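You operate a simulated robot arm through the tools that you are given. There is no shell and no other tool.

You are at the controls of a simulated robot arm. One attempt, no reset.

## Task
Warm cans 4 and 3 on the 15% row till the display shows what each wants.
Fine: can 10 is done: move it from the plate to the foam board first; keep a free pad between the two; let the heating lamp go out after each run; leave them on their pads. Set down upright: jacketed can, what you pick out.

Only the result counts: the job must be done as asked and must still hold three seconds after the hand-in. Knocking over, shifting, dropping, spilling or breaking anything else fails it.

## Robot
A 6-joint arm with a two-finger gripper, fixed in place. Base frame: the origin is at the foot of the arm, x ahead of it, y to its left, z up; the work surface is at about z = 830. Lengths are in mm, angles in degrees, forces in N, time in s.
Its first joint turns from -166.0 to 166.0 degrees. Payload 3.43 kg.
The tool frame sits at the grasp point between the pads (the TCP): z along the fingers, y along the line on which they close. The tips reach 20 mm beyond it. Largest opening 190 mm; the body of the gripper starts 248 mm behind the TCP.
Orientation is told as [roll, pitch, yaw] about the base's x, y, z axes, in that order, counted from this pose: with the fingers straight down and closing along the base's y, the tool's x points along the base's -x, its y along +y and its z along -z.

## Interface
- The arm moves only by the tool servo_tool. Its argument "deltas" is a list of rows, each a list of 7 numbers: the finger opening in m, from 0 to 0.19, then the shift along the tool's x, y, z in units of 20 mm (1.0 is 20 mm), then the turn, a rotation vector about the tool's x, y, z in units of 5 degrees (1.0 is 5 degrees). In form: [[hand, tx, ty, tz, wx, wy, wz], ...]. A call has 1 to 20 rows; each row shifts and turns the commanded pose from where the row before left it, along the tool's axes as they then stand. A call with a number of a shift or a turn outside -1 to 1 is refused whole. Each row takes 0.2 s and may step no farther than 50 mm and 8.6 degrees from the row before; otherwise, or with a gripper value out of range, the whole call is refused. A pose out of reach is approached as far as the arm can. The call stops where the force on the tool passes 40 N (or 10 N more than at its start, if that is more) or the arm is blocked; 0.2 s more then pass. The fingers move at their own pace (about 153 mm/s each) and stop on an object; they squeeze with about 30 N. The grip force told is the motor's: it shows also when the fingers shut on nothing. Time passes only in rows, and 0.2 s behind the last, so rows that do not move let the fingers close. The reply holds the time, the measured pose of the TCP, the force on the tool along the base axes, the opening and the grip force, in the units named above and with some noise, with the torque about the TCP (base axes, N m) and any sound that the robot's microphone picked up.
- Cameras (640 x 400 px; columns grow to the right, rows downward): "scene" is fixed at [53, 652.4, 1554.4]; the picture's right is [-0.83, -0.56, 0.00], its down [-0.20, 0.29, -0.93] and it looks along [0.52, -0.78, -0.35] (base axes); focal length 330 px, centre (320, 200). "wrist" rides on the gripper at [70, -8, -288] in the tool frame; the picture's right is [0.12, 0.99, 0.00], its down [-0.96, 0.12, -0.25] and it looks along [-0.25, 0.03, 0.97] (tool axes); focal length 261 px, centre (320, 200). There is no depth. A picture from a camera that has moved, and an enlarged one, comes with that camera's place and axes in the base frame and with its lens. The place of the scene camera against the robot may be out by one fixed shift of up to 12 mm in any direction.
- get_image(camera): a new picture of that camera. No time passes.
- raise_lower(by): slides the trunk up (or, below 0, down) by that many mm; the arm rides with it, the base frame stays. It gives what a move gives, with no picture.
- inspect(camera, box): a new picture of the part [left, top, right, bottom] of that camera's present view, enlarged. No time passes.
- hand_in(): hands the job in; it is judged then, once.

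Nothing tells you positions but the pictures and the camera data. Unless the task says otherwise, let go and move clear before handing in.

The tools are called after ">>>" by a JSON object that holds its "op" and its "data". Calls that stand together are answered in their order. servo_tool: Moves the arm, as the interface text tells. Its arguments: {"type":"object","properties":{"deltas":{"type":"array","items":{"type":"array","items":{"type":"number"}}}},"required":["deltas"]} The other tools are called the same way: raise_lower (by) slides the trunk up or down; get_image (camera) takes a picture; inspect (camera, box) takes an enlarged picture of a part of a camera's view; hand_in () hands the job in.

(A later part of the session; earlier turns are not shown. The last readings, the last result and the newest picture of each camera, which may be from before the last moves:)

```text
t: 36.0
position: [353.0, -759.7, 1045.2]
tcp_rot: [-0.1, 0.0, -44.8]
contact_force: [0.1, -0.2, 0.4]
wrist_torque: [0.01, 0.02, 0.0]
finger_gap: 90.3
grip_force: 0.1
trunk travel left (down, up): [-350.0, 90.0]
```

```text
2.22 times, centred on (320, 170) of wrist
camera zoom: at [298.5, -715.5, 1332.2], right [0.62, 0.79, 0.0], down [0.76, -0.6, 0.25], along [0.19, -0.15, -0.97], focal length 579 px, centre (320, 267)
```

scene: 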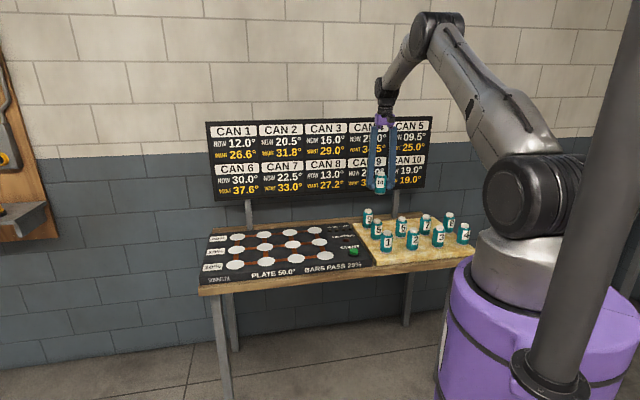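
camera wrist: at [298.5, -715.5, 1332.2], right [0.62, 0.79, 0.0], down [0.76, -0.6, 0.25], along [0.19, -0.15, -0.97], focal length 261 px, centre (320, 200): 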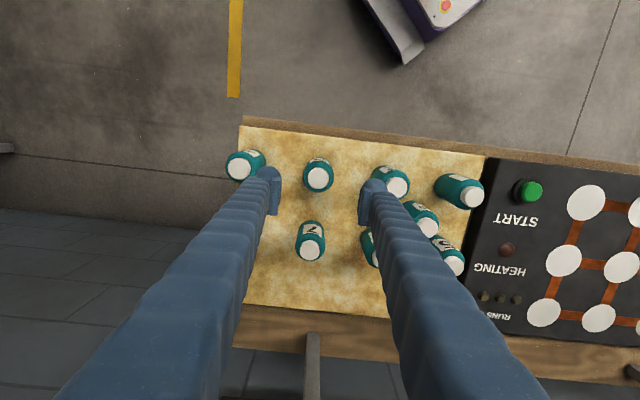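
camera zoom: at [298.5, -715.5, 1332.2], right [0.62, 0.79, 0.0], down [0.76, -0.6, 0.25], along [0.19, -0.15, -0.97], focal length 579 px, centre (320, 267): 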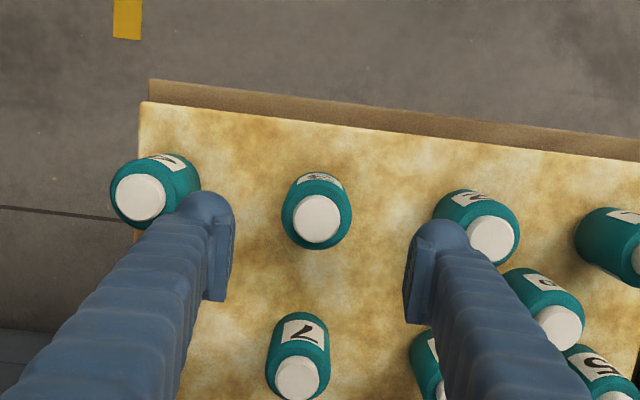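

Can 3 is centred under the fingers. Descending to grip.

>>> {"op": "servo_tool", "data": {"deltas": [[0.09, 0, 0, 0.95, 0, 0, 0], [0.09, 0, 0, 0.95, 0, 0, 0], [0.09, 0, 0, 0.95, 0, 0, 0], [0.09, 0, 0, 0.95, 0, 0, 0], [0.09, 0, 0, 0.95, 0, 0, 0], [0.09, 0, 0, 0.95, 0, 0, 0], [0.09, 0, 0, 0.95, 0, 0, 0], [0.09, 0, 0, 0.95, 0, 0, 0], [0.09, 0, 0, 0.95, 0, 0, 0], [0.09, 0, 0, 0.2, 0, 0, 0], [0.09, 0, 0, 0, 0, 0, 0]]}}

>>> {"op": "get_image", "data": {"camera": "wrist"}}

>>> {"op": "inspect", "data": {"camera": "scene", "box": [360, 180, 500, 270]}}

```text
t: 38.4
position: [352.9, -757.8, 870.5]
tcp_rot: [0.0, 0.0, -45.0]
contact_force: [0.9, 0.5, -0.3]
wrist_torque: [0.0, 0.0, 0.02]
finger_gap: 90.4
grip_force: 0.1
trunk travel left (down, up): [-350.0, 90.0]
```

```text
taken
camera wrist: at [297.5, -715.1, 1157.8], right [0.62, 0.79, 0.0], down [0.76, -0.6, 0.25], along [0.19, -0.15, -0.97], focal length 261 px, centre (320, 200)
```

wrist: 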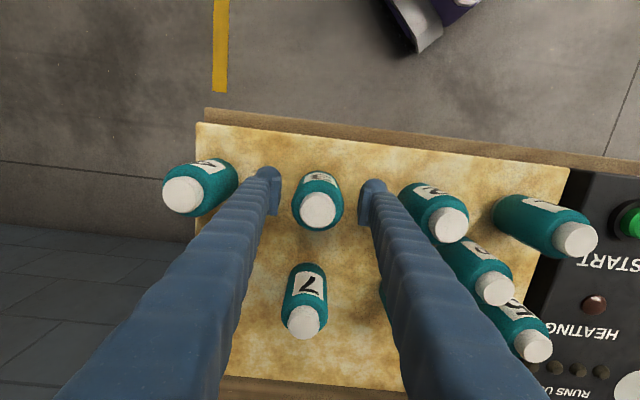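

```text
4.44 times, centred on (430, 225) of scene
camera zoom: at [53.0, 652.4, 1554.4], right [-0.83, -0.56, 0.0], down [-0.2, 0.29, -0.93], along [0.52, -0.78, -0.35], focal length 1465 px, centre (-169, 89)
```

zoom: 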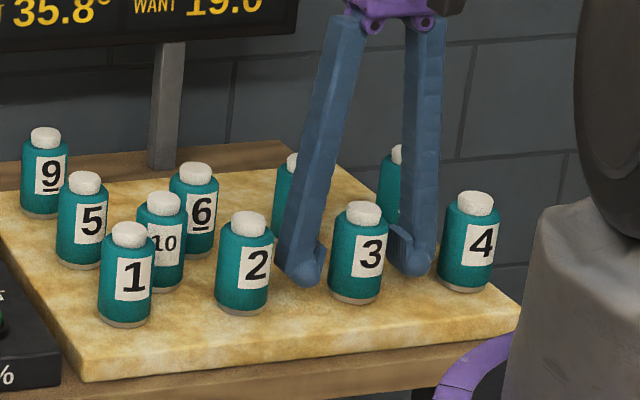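

Well centred. Closing and lifting can 3.

>>> {"op": "servo_tool", "data": {"deltas": [[0.07, 0, 0, 0, 0, 0, 0], [0.055, 0, 0, 0, 0, 0, 0], [0.03, 0, 0, 0, 0, 0, 0], [0.03, 0, 0, 0, 0, 0, 0], [0.03, 0, 0, 0, 0, 0, 0]]}}

>>> {"op": "servo_tool", "data": {"deltas": [[0.03, 0, 0, -0.3, 0, 0, 0], [0.03, 0, 0, -0.6, 0, 0, 0], [0.03, 0, 0, -0.9, 0, 0, 0], [0.03, 0, 0, -1, 0, 0, 0], [0.03, 0, 0, -1, 0, 0, 0], [0.03, 0, 0, -1, 0, 0, 0], [0.03, 0, 0, -1, 0, 0, 0], [0.03, 0, 0, -1, 0, 0, 0], [0.03, 0, 0, -1, 0, 0, 0], [0.03, 0, 0, -1, 0, 0, 0], [0.03, 0, 0, -1, 0, 0, 0], [0.03, 0, 0, 0, 0, 0, 0]]}}

>>> {"op": "get_image", "data": {"camera": "scene"}}

```text
t: 39.6
position: [353.4, -759.1, 869.7]
tcp_rot: [0.0, 0.0, -45.0]
contact_force: [0.8, -0.3, 1.2]
wrist_torque: [0.01, -0.01, -0.01]
finger_gap: 50.7
grip_force: 30.1
trunk travel left (down, up): [-350.0, 90.0]
```

```text
t: 42.2
position: [353.8, -757.8, 1065.7]
tcp_rot: [0.0, -0.1, -45.0]
contact_force: [-0.3, 0.3, -1.6]
wrist_torque: [-0.05, 0.02, 0.01]
finger_gap: 50.7
grip_force: 29.4
trunk travel left (down, up): [-350.0, 90.0]
```

```text
taken
```

scene: 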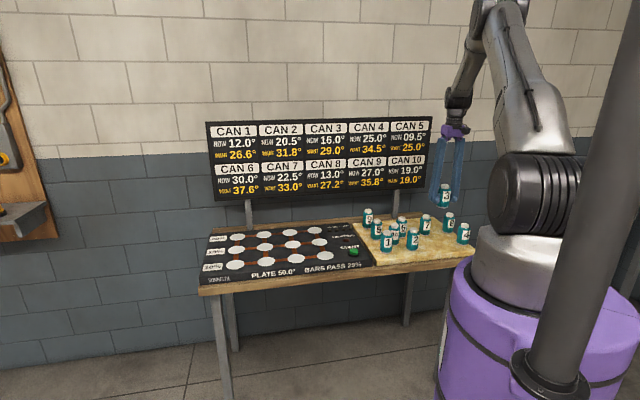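

Can 3 is in hand. I'll carry it toward the second pad of the 15% row (986, -300), watching whether the arm reaches.

>>> {"op": "servo_tool", "data": {"deltas": [[0.03, -0.1537, 0.9662, 0, 0, 0, 0], [0.03, -0.1537, 0.9662, 0, 0, 0, 0], [0.03, -0.1537, 0.9662, 0, 0, 0, 0], [0.03, -0.1537, 0.9662, 0, 0, 0, 0], [0.03, -0.1537, 0.9662, 0, 0, 0, 0], [0.03, -0.1537, 0.9662, 0, 0, 0, 0], [0.03, -0.1537, 0.9662, 0, 0, 0, 0], [0.03, -0.1537, 0.9662, 0, 0, 0, 0], [0.03, -0.1537, 0.9662, 0, 0, 0, 0], [0.03, -0.1537, 0.9662, 0, 0, 0, 0], [0.03, -0.1537, 0.9662, 0, 0, 0, 0], [0.03, -0.1537, 0.9662, 0, 0, 0, 0], [0.03, -0.1537, 0.9662, 0, 0, 0, 0], [0.03, -0.1537, 0.9662, 0, 0, 0, 0], [0.03, -0.1537, 0.9662, 0, 0, 0, 0], [0.03, -0.1537, 0.9662, 0, 0, 0, 0], [0.03, -0.1537, 0.9662, 0, 0, 0, 0], [0.03, -0.1537, 0.9662, 0, 0, 0, 0], [0.03, -0.1537, 0.9662, 0, 0, 0, 0], [0.03, -0.1537, 0.9662, 0, 0, 0, 0]]}}

>>> {"op": "servo_tool", "data": {"deltas": [[0.03, 0, 0, 0, 0, 0, -0.84], [0.03, 0, 0, 0, 0, 0, -0.84], [0.03, 0, 0, 0, 0, 0, -0.84], [0.03, 0, 0, 0, 0, 0, -0.84], [0.03, 0, 0, 0, 0, 0, -0.84], [0.03, -0.576, 0.996, 0, 0, 0, 0], [0.03, -0.576, 0.996, 0, 0, 0, 0], [0.03, -0.576, 0.996, 0, 0, 0, 0], [0.03, -0.576, 0.996, 0, 0, 0, 0], [0.03, -0.576, 0.996, 0, 0, 0, 0], [0.03, -0.576, 0.996, 0, 0, 0, 0], [0.03, -0.576, 0.996, 0, 0, 0, 0], [0.03, -0.576, 0.996, 0, 0, 0, 0], [0.03, -0.576, 0.996, 0, 0, 0, 0], [0.03, -0.576, 0.996, 0, 0, 0, 0], [0.03, 0, 0, 0, 0, 0, 0]]}}

>>> {"op": "get_image", "data": {"camera": "wrist"}}

>>> {"op": "get_image", "data": {"camera": "scene"}}

```text
t: 46.4
position: [671.4, -530.4, 1065.7]
tcp_rot: [-0.1, 0.0, -44.9]
contact_force: [0.1, 0.2, -1.4]
wrist_torque: [-0.01, 0.0, -0.02]
finger_gap: 51.0
grip_force: 30.1
trunk travel left (down, up): [-350.0, 90.0]
```

```text
t: 49.8
position: [857.2, -395.1, 1065.9]
tcp_rot: [0.0, 0.2, -24.0]
contact_force: [-0.2, 0.5, -2.3]
wrist_torque: [0.0, -0.01, 0.04]
finger_gap: 50.6
grip_force: 29.6
trunk travel left (down, up): [-350.0, 90.0]
```

```text
taken
camera wrist: at [789.7, -373.7, 1354.0], right [0.3, 0.96, 0.0], down [0.93, -0.29, 0.25], along [0.24, -0.07, -0.97], focal length 261 px, centre (320, 200)
```

wrist: 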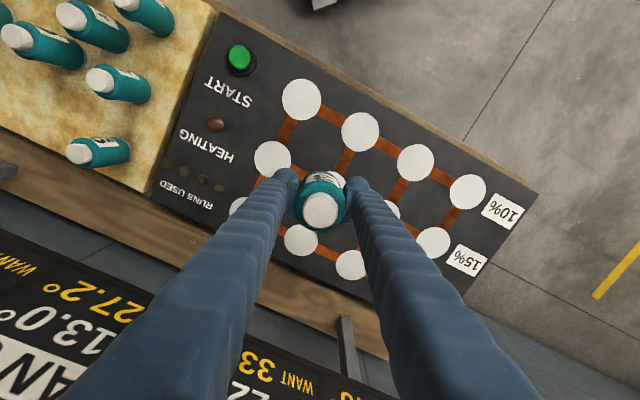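

```text
taken
```

scene: 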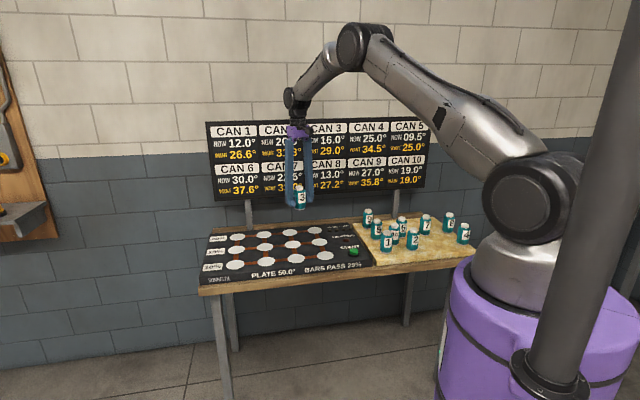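

Continuing to above the second pad.

>>> {"op": "servo_tool", "data": {"deltas": [[0.03, -0.576, 0.996, 0, 0, 0, 0], [0.03, -0.576, 0.996, 0, 0, 0, 0], [0.03, -0.576, 0.996, 0, 0, 0, 0], [0.03, -0.576, 0.996, 0, 0, 0, 0], [0.03, -0.576, 0.996, 0, 0, 0, 0], [0.03, -0.576, 0.996, 0, 0, 0, 0], [0.03, -0.576, 0.996, 0, 0, 0, 0], [0.03, 0, 0, 0, 0, 0, 0]]}}

>>> {"op": "get_image", "data": {"camera": "wrist"}}

>>> {"op": "get_image", "data": {"camera": "scene"}}

>>> {"op": "inspect", "data": {"camera": "wrist", "box": [230, 80, 430, 240]}}

```text
t: 51.6
position: [982.1, -297.4, 1063.8]
tcp_rot: [0.1, 0.1, -24.0]
contact_force: [0.9, -0.8, -1.7]
wrist_torque: [0.04, -0.02, 0.01]
finger_gap: 50.8
grip_force: 30.0
out of reach, approached as far as the arm can: row 7
trunk travel left (down, up): [-350.0, 90.0]
```

```text
taken
camera wrist: at [915.8, -277.8, 1352.8], right [0.29, 0.96, 0.0], down [0.93, -0.29, 0.25], along [0.24, -0.07, -0.97], focal length 261 px, centre (320, 200)
```

wrist: 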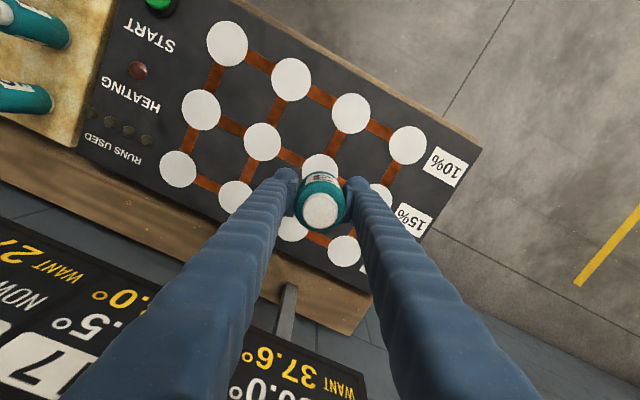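

```text
taken
```

scene: 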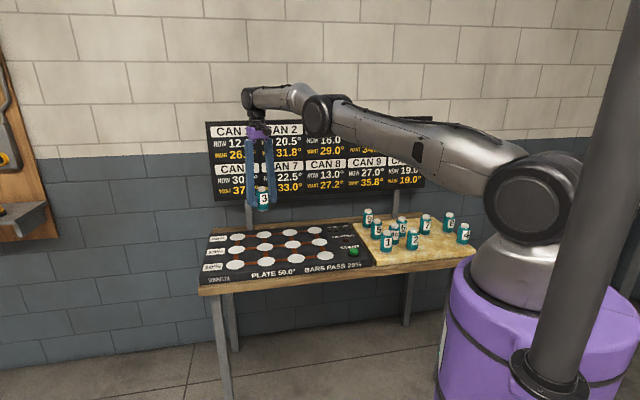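

```text
2.50 times, centred on (330, 160) of wrist
camera zoom: at [915.8, -277.8, 1352.8], right [0.29, 0.96, 0.0], down [0.93, -0.29, 0.25], along [0.24, -0.07, -0.97], focal length 652 px, centre (295, 300)
```

zoom: 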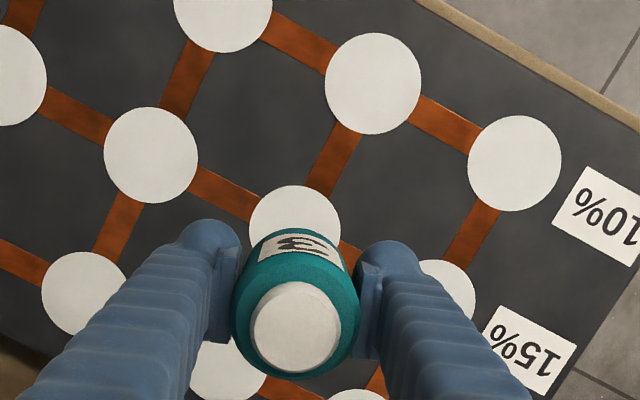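

The arm is just at its reach limit at this height (1027 mm), but lower down the wrist comes level with the shoulder. I'll lower part-way and see if it gets to (988, -300).

>>> {"op": "servo_tool", "data": {"deltas": [[0.03, 0, 0, 0.9, 0, 0, 0], [0.03, 0, 0, 0.9, 0, 0, 0], [0.03, 0, 0, 0.9, 0, 0, 0], [0.03, 0, 0, 0.9, 0, 0, 0], [0.03, 0, 0, 0.9, 0, 0, 0], [0.03, 0, 0, 0, 0, 0, 0]]}}

```text
t: 53.0
position: [981.5, -299.0, 974.2]
tcp_rot: [0.1, 0.1, -24.0]
contact_force: [-0.2, -0.7, -2.1]
wrist_torque: [0.0, -0.01, -0.01]
finger_gap: 50.8
grip_force: 30.0
trunk travel left (down, up): [-350.0, 90.0]
```

In reach again. Correcting the few millimetres toward (988, -300) and re-measuring.

>>> {"op": "servo_tool", "data": {"deltas": [[0.03, -0.16, 0.043, 0, 0, 0, 0], [0.03, -0.16, 0.043, 0, 0, 0, 0], [0.03, 0, 0, 0.5, 0, 0, 0], [0.03, 0, 0, 0.5, 0, 0, 0], [0.03, 0, 0, 0, 0, 0, 0]]}}

>>> {"op": "servo_tool", "data": {"deltas": [[0.03, 0, 0, 0, 0, 0, 0]]}}

>>> {"op": "servo_tool", "data": {"deltas": [[0.03, 0, 0, 0, 0, 0, 0]]}}

>>> {"op": "get_image", "data": {"camera": "wrist"}}

>>> {"op": "inspect", "data": {"camera": "scene", "box": [190, 180, 350, 300]}}

```text
t: 54.2
position: [989.4, -300.1, 954.7]
tcp_rot: [0.0, -0.1, -24.1]
contact_force: [-0.8, 1.0, -2.0]
wrist_torque: [0.01, -0.04, 0.0]
finger_gap: 50.8
grip_force: 30.3
trunk travel left (down, up): [-350.0, 90.0]
```

```text
t: 54.6
position: [989.0, -299.2, 954.5]
tcp_rot: [0.0, -0.1, -24.0]
contact_force: [0.4, -0.5, -1.2]
wrist_torque: [0.0, -0.04, 0.0]
finger_gap: 50.8
grip_force: 30.8
trunk travel left (down, up): [-350.0, 90.0]
```

```text
t: 55.0
position: [988.6, -299.7, 955.3]
tcp_rot: [0.0, 0.0, -23.9]
contact_force: [-0.4, -0.1, -0.2]
wrist_torque: [0.01, -0.01, 0.01]
finger_gap: 50.7
grip_force: 29.9
trunk travel left (down, up): [-350.0, 90.0]
```

```text
taken
camera wrist: at [922.1, -279.0, 1242.9], right [0.29, 0.96, 0.0], down [0.93, -0.29, 0.25], along [0.24, -0.07, -0.97], focal length 261 px, centre (320, 200)
```

wrist: 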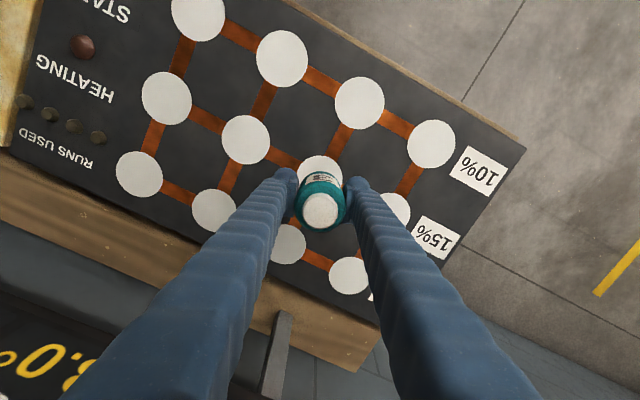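

```text
3.33 times, centred on (270, 240) of scene
camera zoom: at [53.0, 652.4, 1554.4], right [-0.83, -0.56, 0.0], down [-0.2, 0.29, -0.93], along [0.52, -0.78, -0.35], focal length 1099 px, centre (487, 67)
```

zoom: 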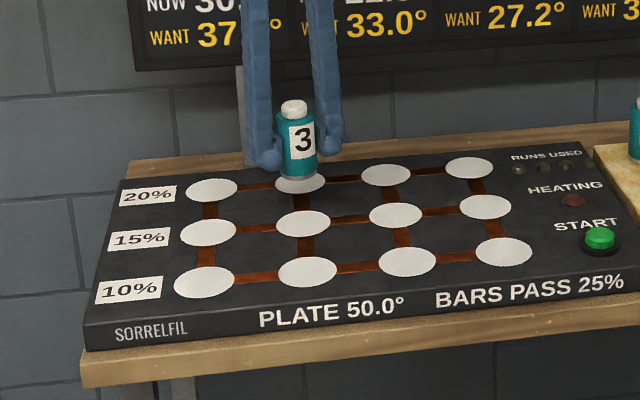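

Aligned over the pad. Lowering to just above it.

>>> {"op": "servo_tool", "data": {"deltas": [[0.03, 0, 0, 0.8, 0, 0, 0], [0.03, 0, 0, 0.8, 0, 0, 0], [0.03, 0, 0, 0.8, 0, 0, 0], [0.03, 0, 0, 0.6, 0, 0, 0], [0.03, 0, 0, 0.25, 0, 0, 0], [0.03, 0, 0, 0, 0, 0, 0]]}}

>>> {"op": "inspect", "data": {"camera": "wrist", "box": [250, 90, 410, 250]}}

>>> {"op": "inspect", "data": {"camera": "scene", "box": [210, 200, 310, 280]}}

```text
t: 56.4
position: [988.5, -299.7, 890.8]
tcp_rot: [0.1, -0.1, -24.0]
contact_force: [-0.5, 0.3, -1.8]
wrist_torque: [0.02, -0.05, 0.0]
finger_gap: 50.9
grip_force: 30.3
trunk travel left (down, up): [-350.0, 90.0]
```

```text
2.50 times, centred on (330, 170) of wrist
camera zoom: at [920.6, -278.2, 1177.3], right [0.29, 0.96, 0.0], down [0.93, -0.29, 0.25], along [0.24, -0.07, -0.97], focal length 652 px, centre (295, 275)
```

zoom: 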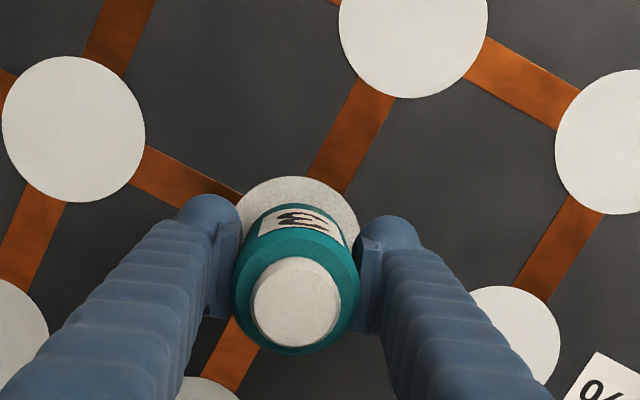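

```text
5.00 times, centred on (260, 240) of scene
camera zoom: at [53.0, 652.4, 1554.4], right [-0.83, -0.56, 0.0], down [-0.2, 0.29, -0.93], along [0.52, -0.78, -0.35], focal length 1648 px, centre (620, 0)
```

zoom: 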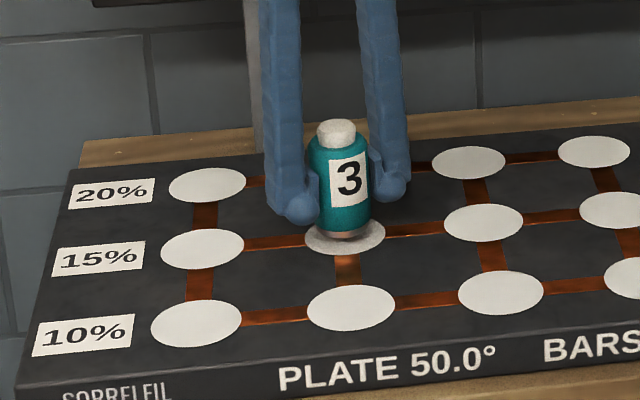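

Good alignment. Final millimetres down to contact.

>>> {"op": "servo_tool", "data": {"deltas": [[0.03, 0, 0, 0.15, 0, 0, 0], [0.03, 0, 0, 0.15, 0, 0, 0], [0.03, 0, 0, 0, 0, 0, 0]]}}

>>> {"op": "inspect", "data": {"camera": "scene", "box": [210, 200, 310, 280]}}

```text
t: 57.2
position: [988.1, -299.3, 882.8]
tcp_rot: [0.0, -0.1, -23.9]
contact_force: [0.5, 0.1, -1.9]
wrist_torque: [-0.03, -0.01, -0.01]
finger_gap: 50.7
grip_force: 30.2
trunk travel left (down, up): [-350.0, 90.0]
```

```text
5.00 times, centred on (260, 240) of scene
camera zoom: at [53.0, 652.4, 1554.4], right [-0.83, -0.56, 0.0], down [-0.2, 0.29, -0.93], along [0.52, -0.78, -0.35], focal length 1648 px, centre (620, 0)
```

zoom: 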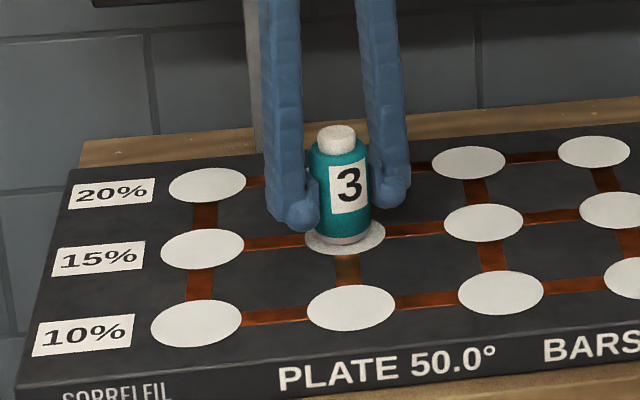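

>>> {"op": "servo_tool", "data": {"deltas": [[0.03, 0, 0, 0.05, 0, 0, 0], [0.03, 0, 0, 0.05, 0, 0, 0], [0.03, 0, 0, 0, 0, 0, 0]]}}

>>> {"op": "servo_tool", "data": {"deltas": [[0.03, 0, 0, 0.05, 0, 0, 0], [0.03, 0, 0, 0, 0, 0, 0]]}}

```text
t: 58.0
position: [988.0, -299.9, 880.5]
tcp_rot: [0.0, -0.1, -24.1]
contact_force: [-0.2, 0.4, -1.9]
wrist_torque: [-0.01, 0.02, 0.0]
finger_gap: 51.0
grip_force: 30.5
trunk travel left (down, up): [-350.0, 90.0]
```

```text
t: 58.6
position: [987.9, -300.7, 880.5]
tcp_rot: [0.1, -0.1, -24.0]
contact_force: [-1.0, 0.6, -1.5]
wrist_torque: [0.0, 0.0, -0.03]
finger_gap: 50.8
grip_force: 30.1
trunk travel left (down, up): [-350.0, 90.0]
```

Not yet touching; one millimetre at a time.

>>> {"op": "servo_tool", "data": {"deltas": [[0.03, 0, 0, 0.05, 0, 0, 0], [0.03, 0, 0, 0, 0, 0, 0]]}}

>>> {"op": "servo_tool", "data": {"deltas": [[0.03, 0, 0, 0.04, 0, 0, 0], [0.03, 0, 0, 0, 0, 0, 0]]}}

```text
t: 59.2
position: [987.3, -299.4, 880.6]
tcp_rot: [0.0, 0.0, -24.0]
contact_force: [1.5, 0.1, 1.5]
wrist_torque: [0.03, -0.07, -0.02]
finger_gap: 51.1
grip_force: 30.3
trunk travel left (down, up): [-350.0, 90.0]
```

```text
t: 59.8
position: [988.2, -299.3, 880.3]
tcp_rot: [-0.1, 0.0, -24.0]
contact_force: [3.2, -1.3, 9.8]
wrist_torque: [0.03, -0.01, -0.02]
finger_gap: 50.7
grip_force: 30.2
trunk travel left (down, up): [-350.0, 90.0]
```

Contact felt (about 10 N). I'll release and rise straight up.

>>> {"op": "servo_tool", "data": {"deltas": [[0.055, 0, 0, 0, 0, 0, 0], [0.065, 0, 0, 0, 0, 0, 0], [0.08, 0, 0, 0, 0, 0, 0], [0.08, 0, 0, 0, 0, 0, 0]]}}

>>> {"op": "servo_tool", "data": {"deltas": [[0.08, 0, 0, -0.3, 0, 0, 0], [0.08, 0, 0, -0.6, 0, 0, 0], [0.08, 0, 0, -0.9, 0, 0, 0], [0.08, 0, 0, -0.9, 0, 0, 0], [0.08, 0, 0, -0.9, 0, 0, 0], [0.08, 0, 0, -0.9, 0, 0, 0], [0.08, 0, 0, 0, 0, 0, 0]]}}

>>> {"op": "get_image", "data": {"camera": "wrist"}}

>>> {"op": "inspect", "data": {"camera": "scene", "box": [210, 200, 310, 280]}}

```text
t: 60.8
position: [986.8, -299.3, 879.4]
tcp_rot: [0.0, 0.1, -24.0]
contact_force: [0.0, -0.6, -0.8]
wrist_torque: [0.03, -0.03, 0.02]
finger_gap: 80.2
grip_force: 0.1
trunk travel left (down, up): [-350.0, 90.0]
```

```text
t: 62.4
position: [988.0, -299.4, 968.5]
tcp_rot: [0.1, 0.1, -24.0]
contact_force: [0.5, 0.6, -0.3]
wrist_torque: [-0.01, 0.02, -0.02]
finger_gap: 79.9
grip_force: 0.1
trunk travel left (down, up): [-350.0, 90.0]
```

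```text
taken
camera wrist: at [921.6, -279.0, 1256.6], right [0.29, 0.96, 0.0], down [0.93, -0.29, 0.25], along [0.23, -0.07, -0.97], focal length 261 px, centre (320, 200)
```

wrist: 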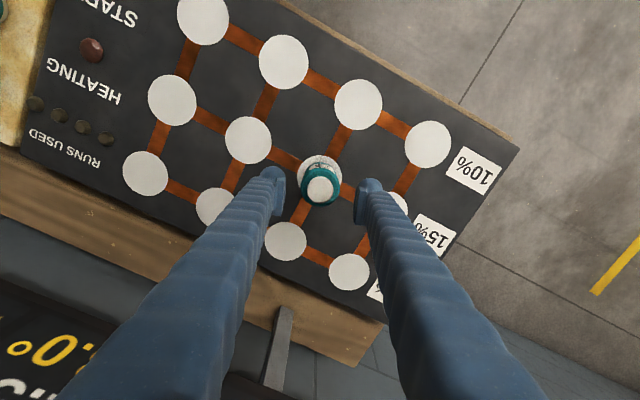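

```text
5.00 times, centred on (260, 240) of scene
camera zoom: at [53.0, 652.4, 1554.4], right [-0.83, -0.56, 0.0], down [-0.2, 0.29, -0.93], along [0.52, -0.78, -0.35], focal length 1648 px, centre (620, 0)
```

zoom: 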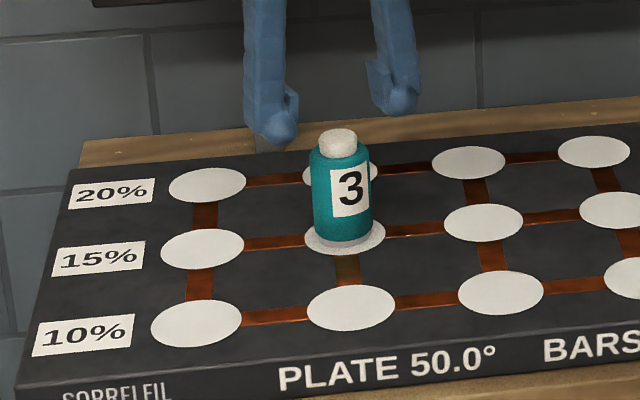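

Can 3 stands on the second pad. Now I'll go back for can 4.

>>> {"op": "servo_tool", "data": {"deltas": [[0.08, 0, 0, -1, 0, 0, 0], [0.08, 1, 0, -1, 0, 0, 0], [0.08, 1, 0, -1, 0, 0, 0], [0.08, 1, 0, -1, 0, 0, 0], [0.08, 1, 0, -1, 0, 0, 0], [0.08, 0, 0, 0, 0, 0, 0.84], [0.08, 0, 0, 0, 0, 0, 0.84], [0.08, 0, 0, 0, 0, 0, 0.84], [0.08, 0, 0, 0, 0, 0, 0.84], [0.08, 0, 0, 0, 0, 0, 0.84], [0.08, 0, 0, 0, 0, 0, 0]]}}

>>> {"op": "servo_tool", "data": {"deltas": [[0.08, 0.0545, -0.9883, 0, 0, 0, 0], [0.08, 0.0545, -0.9883, 0, 0, 0, 0], [0.08, 0.0545, -0.9883, 0, 0, 0, 0], [0.08, 0.0545, -0.9883, 0, 0, 0, 0], [0.08, 0.0545, -0.9883, 0, 0, 0, 0], [0.08, 0.0545, -0.9883, 0, 0, 0, 0], [0.08, 0.0545, -0.9883, 0, 0, 0, 0], [0.08, 0.0545, -0.9883, 0, 0, 0, 0], [0.08, 0.0545, -0.9883, 0, 0, 0, 0], [0.08, 0.0545, -0.9883, 0, 0, 0, 0], [0.08, 0.0545, -0.9883, 0, 0, 0, 0], [0.08, 0.0545, -0.9883, 0, 0, 0, 0], [0.08, 0.0545, -0.9883, 0, 0, 0, 0], [0.08, 0.0545, -0.9883, 0, 0, 0, 0], [0.08, 0.0545, -0.9883, 0, 0, 0, 0], [0.08, 0.0545, -0.9883, 0, 0, 0, 0], [0.08, 0.0545, -0.9883, 0, 0, 0, 0], [0.08, 0.0545, -0.9883, 0, 0, 0, 0], [0.08, 0.0545, -0.9883, 0, 0, 0, 0], [0.08, 0.0545, -0.9883, 0, 0, 0, 0]]}}

>>> {"op": "servo_tool", "data": {"deltas": [[0.08, 0.0545, -0.9883, 0, 0, 0, 0], [0.08, 0.0545, -0.9883, 0, 0, 0, 0], [0.08, 0.0545, -0.9883, 0, 0, 0, 0], [0.08, 0.0545, -0.9883, 0, 0, 0, 0], [0.08, 0.0545, -0.9883, 0, 0, 0, 0], [0.08, 0.0545, -0.9883, 0, 0, 0, 0], [0.08, 0.0545, -0.9883, 0, 0, 0, 0], [0.08, 0.0545, -0.9883, 0, 0, 0, 0], [0.08, 0.0545, -0.9883, 0, 0, 0, 0], [0.08, 0.0545, -0.9883, 0, 0, 0, 0], [0.08, 0.0545, -0.9883, 0, 0, 0, 0], [0.08, 0.0545, -0.9883, 0, 0, 0, 0], [0.08, 0.0545, -0.9883, 0, 0, 0, 0], [0.08, 0.0545, -0.9883, 0, 0, 0, 0], [0.08, 0.0545, -0.9883, 0, 0, 0, 0], [0.08, 0.0545, -0.9883, 0, 0, 0, 0], [0.08, 0.0545, -0.9883, 0, 0, 0, 0], [0.08, 0.0545, -0.9883, 0, 0, 0, 0], [0.08, 0.0545, -0.9883, 0, 0, 0, 0], [0.08, 0.0545, -0.9883, 0, 0, 0, 0]]}}

>>> {"op": "get_image", "data": {"camera": "wrist"}}

>>> {"op": "get_image", "data": {"camera": "scene"}}

```text
t: 64.8
position: [915.5, -267.7, 1068.3]
tcp_rot: [-0.1, 0.1, -44.9]
contact_force: [0.8, -0.3, 0.4]
wrist_torque: [-0.01, -0.01, 0.02]
finger_gap: 79.7
grip_force: 0.2
trunk travel left (down, up): [-350.0, 90.0]
```

```text
t: 69.0
position: [620.0, -532.9, 1070.0]
tcp_rot: [0.0, -0.1, -45.0]
contact_force: [1.1, -0.2, -0.3]
wrist_torque: [0.05, -0.03, -0.04]
finger_gap: 79.8
grip_force: 0.1
trunk travel left (down, up): [-350.0, 90.0]
```

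```text
t: 73.2
position: [323.6, -795.6, 1068.8]
tcp_rot: [0.0, 0.0, -45.0]
contact_force: [-0.4, 0.2, -0.1]
wrist_torque: [-0.01, -0.04, -0.02]
finger_gap: 79.9
grip_force: 0.0
trunk travel left (down, up): [-350.0, 90.0]
```

```text
taken
camera wrist: at [268.2, -753.0, 1357.2], right [0.62, 0.79, 0.0], down [0.76, -0.6, 0.25], along [0.19, -0.15, -0.97], focal length 261 px, centre (320, 200)
```

wrist: 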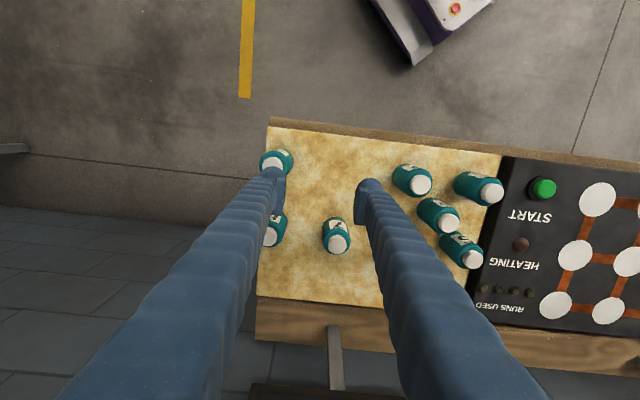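

```text
taken
```

scene: 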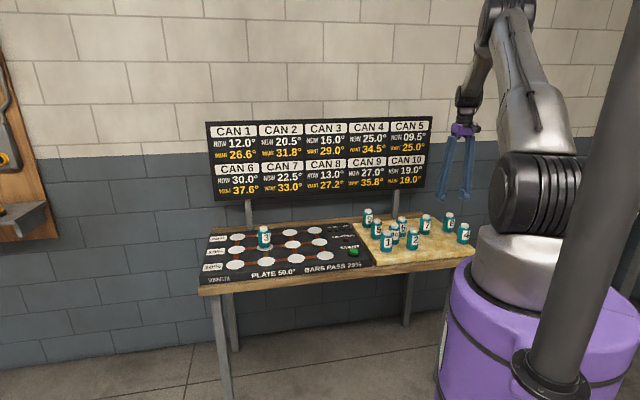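

Four more rows to above can 4, then check.

>>> {"op": "servo_tool", "data": {"deltas": [[0.09, 0.0625, -0.98, 0.3, 0, 0, 0], [0.09, 0.0625, -0.98, 0.3, 0, 0, 0], [0.09, 0.0625, -0.98, 0.3, 0, 0, 0], [0.09, 0.0625, -0.98, 0.3, 0, 0, 0], [0.09, 0, 0, 0, 0, 0, 0]]}}

>>> {"op": "get_image", "data": {"camera": "wrist"}}

>>> {"op": "inspect", "data": {"camera": "wrist", "box": [220, 100, 440, 260]}}

```text
t: 74.4
position: [265.8, -847.0, 1045.8]
tcp_rot: [0.0, 0.0, -44.8]
contact_force: [0.0, 0.9, -0.1]
wrist_torque: [0.0, 0.02, 0.0]
finger_gap: 90.3
grip_force: 0.1
trunk travel left (down, up): [-350.0, 90.0]
```

```text
taken
camera wrist: at [210.1, -804.2, 1333.9], right [0.62, 0.79, 0.0], down [0.76, -0.6, 0.25], along [0.19, -0.15, -0.97], focal length 261 px, centre (320, 200)
```

wrist: 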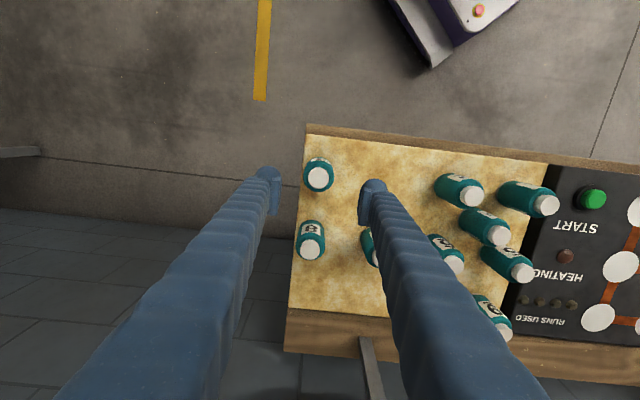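

```text
2.50 times, centred on (330, 180) of wrist
camera zoom: at [210.1, -804.2, 1333.9], right [0.62, 0.79, 0.0], down [0.76, -0.6, 0.25], along [0.19, -0.15, -0.97], focal length 652 px, centre (295, 250)
```

zoom: 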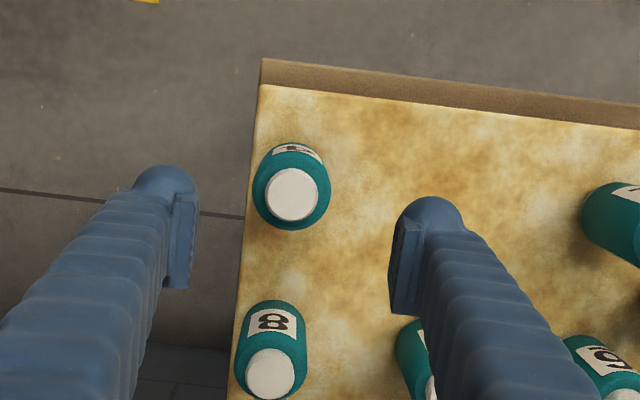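

Can 4 is nearly centred (≈2 mm off). Correcting slightly and descending.

>>> {"op": "servo_tool", "data": {"deltas": [[0.09, 0, -0.11, 0.95, 0, 0, 0], [0.09, 0, 0, 0.95, 0, 0, 0], [0.09, 0, 0, 0.95, 0, 0, 0], [0.09, 0, 0, 0.95, 0, 0, 0], [0.09, 0, 0, 0.95, 0, 0, 0], [0.09, 0, 0, 0.95, 0, 0, 0], [0.09, 0, 0, 0.95, 0, 0, 0], [0.09, 0, 0, 0.95, 0, 0, 0], [0.09, 0, 0, 0.95, 0, 0, 0], [0.09, 0, 0, 0.23, 0, 0, 0], [0.09, 0, 0, 0, 0, 0, 0]]}}

>>> {"op": "get_image", "data": {"camera": "wrist"}}

```text
t: 76.8
position: [262.3, -850.3, 869.8]
tcp_rot: [0.0, 0.1, -45.0]
contact_force: [-0.5, 0.3, 0.4]
wrist_torque: [-0.02, 0.0, -0.02]
finger_gap: 89.9
grip_force: 0.0
trunk travel left (down, up): [-350.0, 90.0]
```

```text
taken
camera wrist: at [208.2, -806.5, 1158.1], right [0.62, 0.79, 0.0], down [0.76, -0.6, 0.25], along [0.19, -0.15, -0.97], focal length 261 px, centre (320, 200)
```

wrist: 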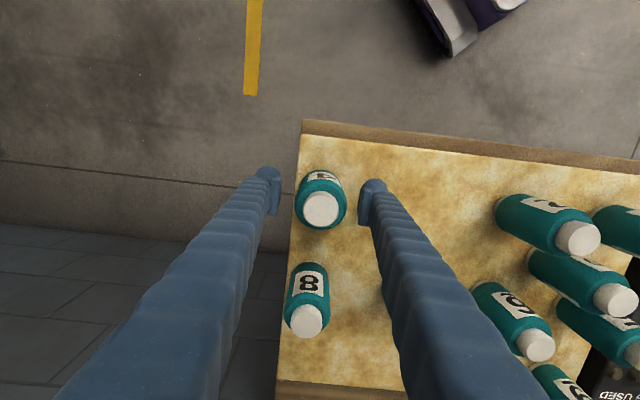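

Centred. Gripping and lifting can 4.

>>> {"op": "servo_tool", "data": {"deltas": [[0.07, 0, 0, 0, 0, 0, 0], [0.055, 0, 0, 0, 0, 0, 0], [0.03, 0, 0, 0, 0, 0, 0], [0.03, 0, 0, 0, 0, 0, 0], [0.03, 0, 0, 0, 0, 0, 0]]}}

>>> {"op": "servo_tool", "data": {"deltas": [[0.03, 0, 0, -0.3, 0, 0, 0], [0.03, 0, 0, -0.6, 0, 0, 0], [0.03, 0, 0, -0.9, 0, 0, 0], [0.03, 0, 0, -1, 0, 0, 0], [0.03, 0, 0, -1, 0, 0, 0], [0.03, 0, 0, -1, 0, 0, 0], [0.03, 0, 0, -1, 0, 0, 0], [0.03, 0, 0, -1, 0, 0, 0], [0.03, 0, 0, -1, 0, 0, 0], [0.03, 0, 0, -1, 0, 0, 0], [0.03, 0, 0, -1, 0, 0, 0], [0.03, 0, 0, 0, 0, 0, 0]]}}

>>> {"op": "get_image", "data": {"camera": "scene"}}

```text
t: 78.0
position: [262.6, -849.4, 869.5]
tcp_rot: [0.0, -0.1, -45.0]
contact_force: [0.4, 0.2, 0.4]
wrist_torque: [0.03, -0.06, 0.01]
finger_gap: 51.2
grip_force: 30.0
trunk travel left (down, up): [-350.0, 90.0]
```

```text
t: 80.6
position: [263.9, -848.8, 1066.1]
tcp_rot: [0.0, 0.0, -45.0]
contact_force: [-0.3, 0.0, -1.7]
wrist_torque: [-0.01, 0.02, -0.01]
finger_gap: 50.8
grip_force: 30.0
trunk travel left (down, up): [-350.0, 90.0]
```

```text
taken
```

scene: 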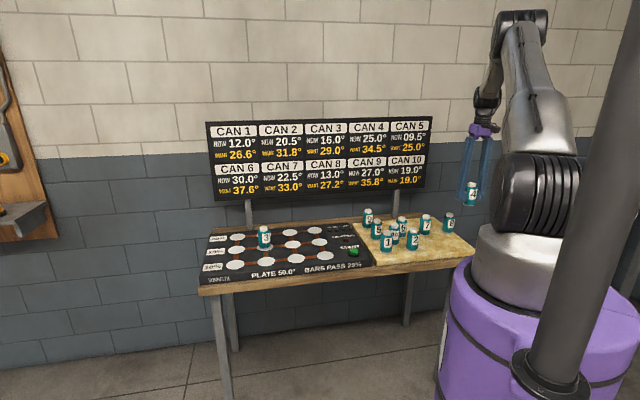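

Carrying can 4 to the fourth pad of the 15% row at (812, -476), leaving the third pad free.

>>> {"op": "servo_tool", "data": {"deltas": [[0.03, -0.1885, 0.987, 0, 0, 0, 0], [0.03, -0.1885, 0.987, 0, 0, 0, 0], [0.03, -0.1885, 0.987, 0, 0, 0, 0], [0.03, -0.1885, 0.987, 0, 0, 0, 0], [0.03, -0.1885, 0.987, 0, 0, 0, 0], [0.03, -0.1885, 0.987, 0, 0, 0, 0], [0.03, -0.1885, 0.987, 0, 0, 0, 0], [0.03, -0.1885, 0.987, 0, 0, 0, 0], [0.03, -0.1885, 0.987, 0, 0, 0, 0], [0.03, -0.1885, 0.987, 0, 0, 0, 0], [0.03, -0.1885, 0.987, 0, 0, 0, 0], [0.03, -0.1885, 0.987, 0, 0, 0, 0], [0.03, -0.1885, 0.987, 0, 0, 0, 0], [0.03, -0.1885, 0.987, 0, 0, 0, 0], [0.03, -0.1885, 0.987, 0, 0, 0, 0], [0.03, -0.1885, 0.987, 0, 0, 0, 0], [0.03, -0.1885, 0.987, 0, 0, 0, 0], [0.03, -0.1885, 0.987, 0, 0, 0, 0], [0.03, -0.1885, 0.987, 0, 0, 0, 0], [0.03, -0.1885, 0.987, 0, 0, 0, 0]]}}

>>> {"op": "servo_tool", "data": {"deltas": [[0.03, -0.1885, 0.987, 0, 0, 0, 0], [0.03, -0.1885, 0.987, 0, 0, 0, 0], [0.03, -0.1885, 0.987, 0, 0, 0, 0], [0.03, -0.1885, 0.987, 0, 0, 0, 0], [0.03, -0.1885, 0.987, 0, 0, 0, 0], [0.03, -0.1885, 0.987, 0, 0, 0, 0], [0.03, -0.1885, 0.987, 0, 0, 0, 0], [0.03, -0.1885, 0.987, 0, 0, 0, 0], [0.03, -0.1885, 0.987, 0, 0, 0, 0], [0.03, -0.1885, 0.987, 0, 0, 0, 0], [0.03, -0.1885, 0.987, 0, 0, 0, 0], [0.03, -0.1885, 0.987, 0, 0, 0, 0], [0.03, -0.1885, 0.987, 0, 0, 0, 0], [0.03, 0, 0, 0, 0, 0, 0]]}}

>>> {"op": "get_image", "data": {"camera": "wrist"}}

>>> {"op": "inspect", "data": {"camera": "wrist", "box": [230, 80, 430, 240]}}

```text
t: 84.8
position: [597.7, -624.1, 1066.0]
tcp_rot: [-0.2, 0.0, -45.0]
contact_force: [-0.1, 0.2, -1.3]
wrist_torque: [-0.03, 0.03, -0.02]
finger_gap: 50.9
grip_force: 29.8
trunk travel left (down, up): [-350.0, 90.0]
```

```text
t: 87.8
position: [812.1, -478.4, 1065.9]
tcp_rot: [0.0, 0.0, -45.1]
contact_force: [0.2, -0.5, -0.8]
wrist_torque: [0.03, 0.0, -0.04]
finger_gap: 50.7
grip_force: 30.1
trunk travel left (down, up): [-350.0, 90.0]
```

```text
taken
camera wrist: at [757.2, -435.1, 1353.8], right [0.62, 0.79, 0.0], down [0.76, -0.6, 0.25], along [0.19, -0.15, -0.97], focal length 261 px, centre (320, 200)
```

wrist: 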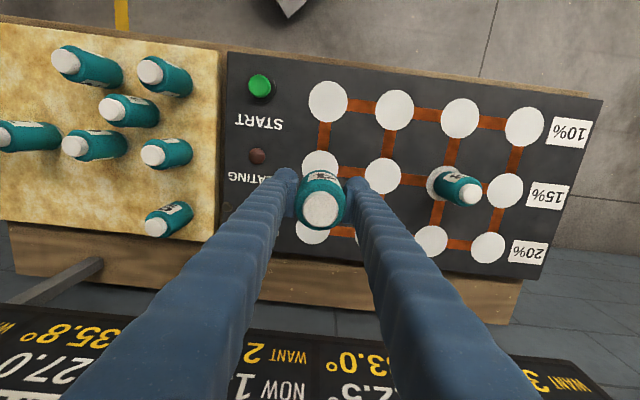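

```text
2.50 times, centred on (330, 160) of wrist
camera zoom: at [757.2, -435.1, 1353.8], right [0.62, 0.79, 0.0], down [0.76, -0.6, 0.25], along [0.19, -0.15, -0.97], focal length 652 px, centre (295, 300)
```

zoom: 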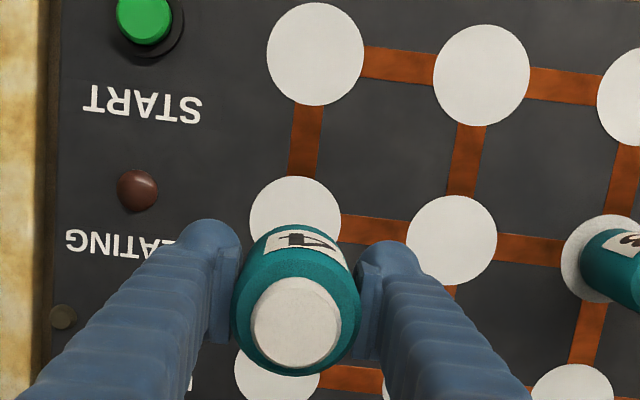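

Directly over the pad. Lowering to just above it.

>>> {"op": "servo_tool", "data": {"deltas": [[0.03, 0, 0, 0.95, 0, 0, 0], [0.03, 0, 0, 0.95, 0, 0, 0], [0.03, 0, 0, 0.95, 0, 0, 0], [0.03, 0, 0, 0.95, 0, 0, 0], [0.03, 0, 0, 0.95, 0, 0, 0], [0.03, 0, 0, 0.95, 0, 0, 0], [0.03, 0, 0, 0.95, 0, 0, 0], [0.03, 0, 0, 0.95, 0, 0, 0], [0.03, 0, 0, 0.95, 0, 0, 0], [0.03, 0, 0, 0.2, 0, 0, 0], [0.03, 0, 0, 0.2, 0, 0, 0], [0.03, 0, 0, 0, 0, 0, 0]]}}

>>> {"op": "inspect", "data": {"camera": "scene", "box": [250, 190, 350, 270]}}

>>> {"op": "inspect", "data": {"camera": "wrist", "box": [240, 90, 400, 250]}}

```text
t: 90.4
position: [811.3, -479.8, 885.8]
tcp_rot: [0.0, 0.0, -45.1]
contact_force: [-0.8, -0.8, -1.0]
wrist_torque: [0.0, 0.0, 0.0]
finger_gap: 50.9
grip_force: 29.9
trunk travel left (down, up): [-350.0, 90.0]
```

```text
5.00 times, centred on (300, 230) of scene
camera zoom: at [53.0, 652.4, 1554.4], right [-0.83, -0.56, 0.0], down [-0.2, 0.29, -0.93], along [0.52, -0.78, -0.35], focal length 1648 px, centre (420, 50)
```

zoom: 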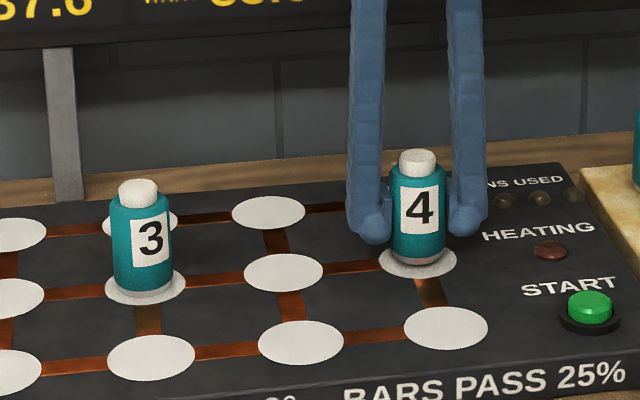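

```text
2.50 times, centred on (320, 170) of wrist
camera zoom: at [757.3, -435.3, 1174.6], right [0.62, 0.79, 0.0], down [0.76, -0.6, 0.25], along [0.19, -0.15, -0.97], focal length 652 px, centre (320, 275)
```

zoom: 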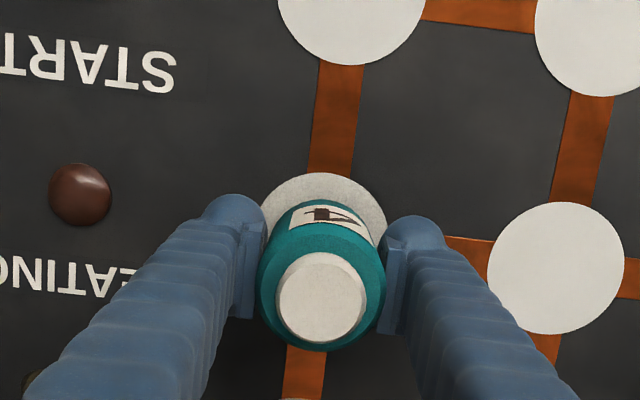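

Good. Final small steps to contact.

>>> {"op": "servo_tool", "data": {"deltas": [[0.03, 0, 0, 0.1, 0, 0, 0], [0.03, 0, 0, 0.1, 0, 0, 0], [0.03, 0, 0, 0.05, 0, 0, 0], [0.03, 0, 0, 0, 0, 0, 0]]}}

>>> {"op": "servo_tool", "data": {"deltas": [[0.03, 0, 0, 0.05, 0, 0, 0], [0.03, 0, 0, 0, 0, 0, 0]]}}

```text
t: 91.4
position: [811.2, -478.8, 883.0]
tcp_rot: [0.0, 0.1, -45.0]
contact_force: [0.1, 0.5, -1.7]
wrist_torque: [0.02, 0.02, -0.01]
finger_gap: 50.6
grip_force: 29.8
trunk travel left (down, up): [-350.0, 90.0]
```

```text
t: 92.0
position: [813.1, -478.9, 880.4]
tcp_rot: [0.1, 0.0, -45.0]
contact_force: [-0.2, -0.1, -1.5]
wrist_torque: [0.0, 0.0, 0.03]
finger_gap: 50.4
grip_force: 29.7
trunk travel left (down, up): [-350.0, 90.0]
```

>>> {"op": "servo_tool", "data": {"deltas": [[0.03, 0, 0, 0.05, 0, 0, 0], [0.03, 0, 0, 0, 0, 0, 0]]}}

>>> {"op": "servo_tool", "data": {"deltas": [[0.03, 0, 0, 0.04, 0, 0, 0], [0.03, 0, 0, 0, 0, 0, 0]]}}

```text
t: 92.6
position: [811.5, -478.8, 880.1]
tcp_rot: [0.0, -0.1, -45.0]
contact_force: [-0.3, 1.2, 7.6]
wrist_torque: [0.09, 0.04, 0.05]
finger_gap: 50.5
grip_force: 29.5
trunk travel left (down, up): [-350.0, 90.0]
```

```text
t: 93.2
position: [812.4, -479.8, 881.0]
tcp_rot: [0.0, -0.1, -45.0]
contact_force: [1.1, -0.5, 14.9]
wrist_torque: [0.15, 0.16, 0.04]
finger_gap: 50.4
grip_force: 30.2
trunk travel left (down, up): [-350.0, 90.0]
```

Firm contact; releasing and rising.

>>> {"op": "servo_tool", "data": {"deltas": [[0.055, 0, 0, 0, 0, 0, 0], [0.065, 0, 0, 0, 0, 0, 0], [0.08, 0, 0, 0, 0, 0, 0], [0.08, 0, 0, 0, 0, 0, 0]]}}

>>> {"op": "servo_tool", "data": {"deltas": [[0.08, 0, 0, -0.3, 0, 0, 0], [0.08, 0, 0, -0.6, 0, 0, 0], [0.08, 0, 0, -0.9, 0, 0, 0], [0.08, 0, 0, -0.9, 0, 0, 0], [0.08, 0, 0, -1, 0, 0, 0], [0.08, 0, 0, -1, 0, 0, 0], [0.08, 0, 0, -1, 0, 0, 0], [0.08, 0, 0, -1, 0, 0, 0], [0.08, 0, 0, -1, 0, 0, 0], [0.08, 0, 0, 0, 0, 0, 0]]}}

>>> {"op": "get_image", "data": {"camera": "wrist"}}

>>> {"op": "inspect", "data": {"camera": "wrist", "box": [220, 50, 420, 210]}}

>>> {"op": "get_image", "data": {"camera": "scene"}}

```text
t: 94.2
position: [813.0, -479.6, 878.5]
tcp_rot: [-0.1, 0.0, -45.0]
contact_force: [0.4, 0.0, 0.1]
wrist_torque: [-0.02, 0.03, 0.0]
finger_gap: 79.9
grip_force: 0.1
trunk travel left (down, up): [-350.0, 90.0]
```

```text
t: 96.4
position: [814.2, -478.2, 1032.0]
tcp_rot: [-0.2, 0.1, -45.0]
contact_force: [0.4, 0.2, -0.2]
wrist_torque: [-0.01, 0.04, 0.01]
finger_gap: 80.1
grip_force: 0.2
trunk travel left (down, up): [-350.0, 90.0]
```

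```text
taken
camera wrist: at [758.6, -434.5, 1320.4], right [0.62, 0.79, 0.0], down [0.76, -0.6, 0.25], along [0.19, -0.15, -0.97], focal length 261 px, centre (320, 200)
```

wrist: 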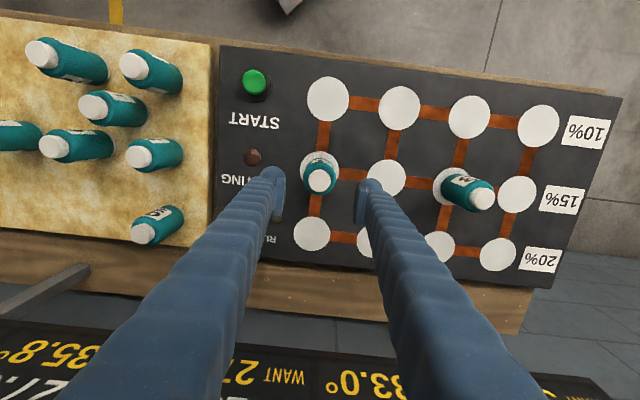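

```text
2.50 times, centred on (320, 130) of wrist
camera zoom: at [758.6, -434.5, 1320.4], right [0.62, 0.79, 0.0], down [0.76, -0.6, 0.25], along [0.19, -0.15, -0.97], focal length 652 px, centre (320, 375)
```

zoom: 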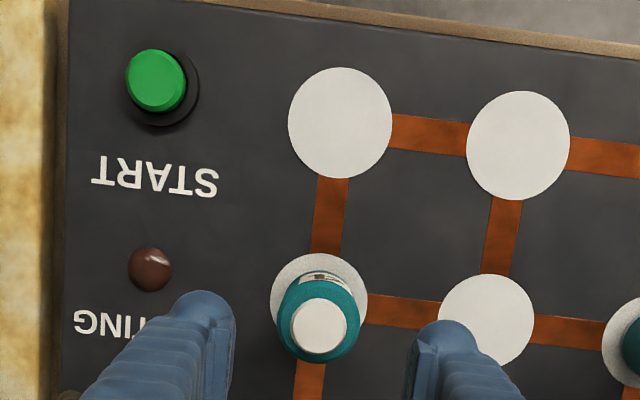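

```text
taken
```

scene: 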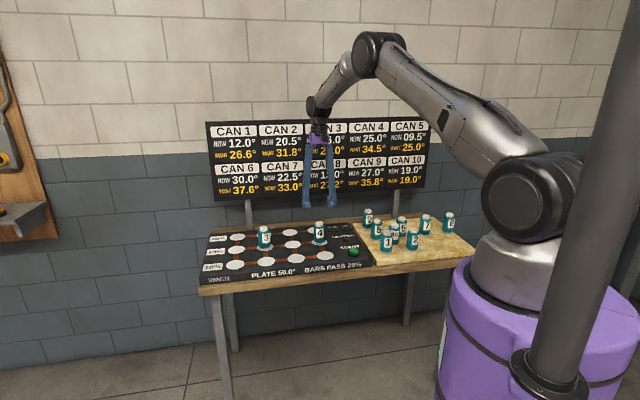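

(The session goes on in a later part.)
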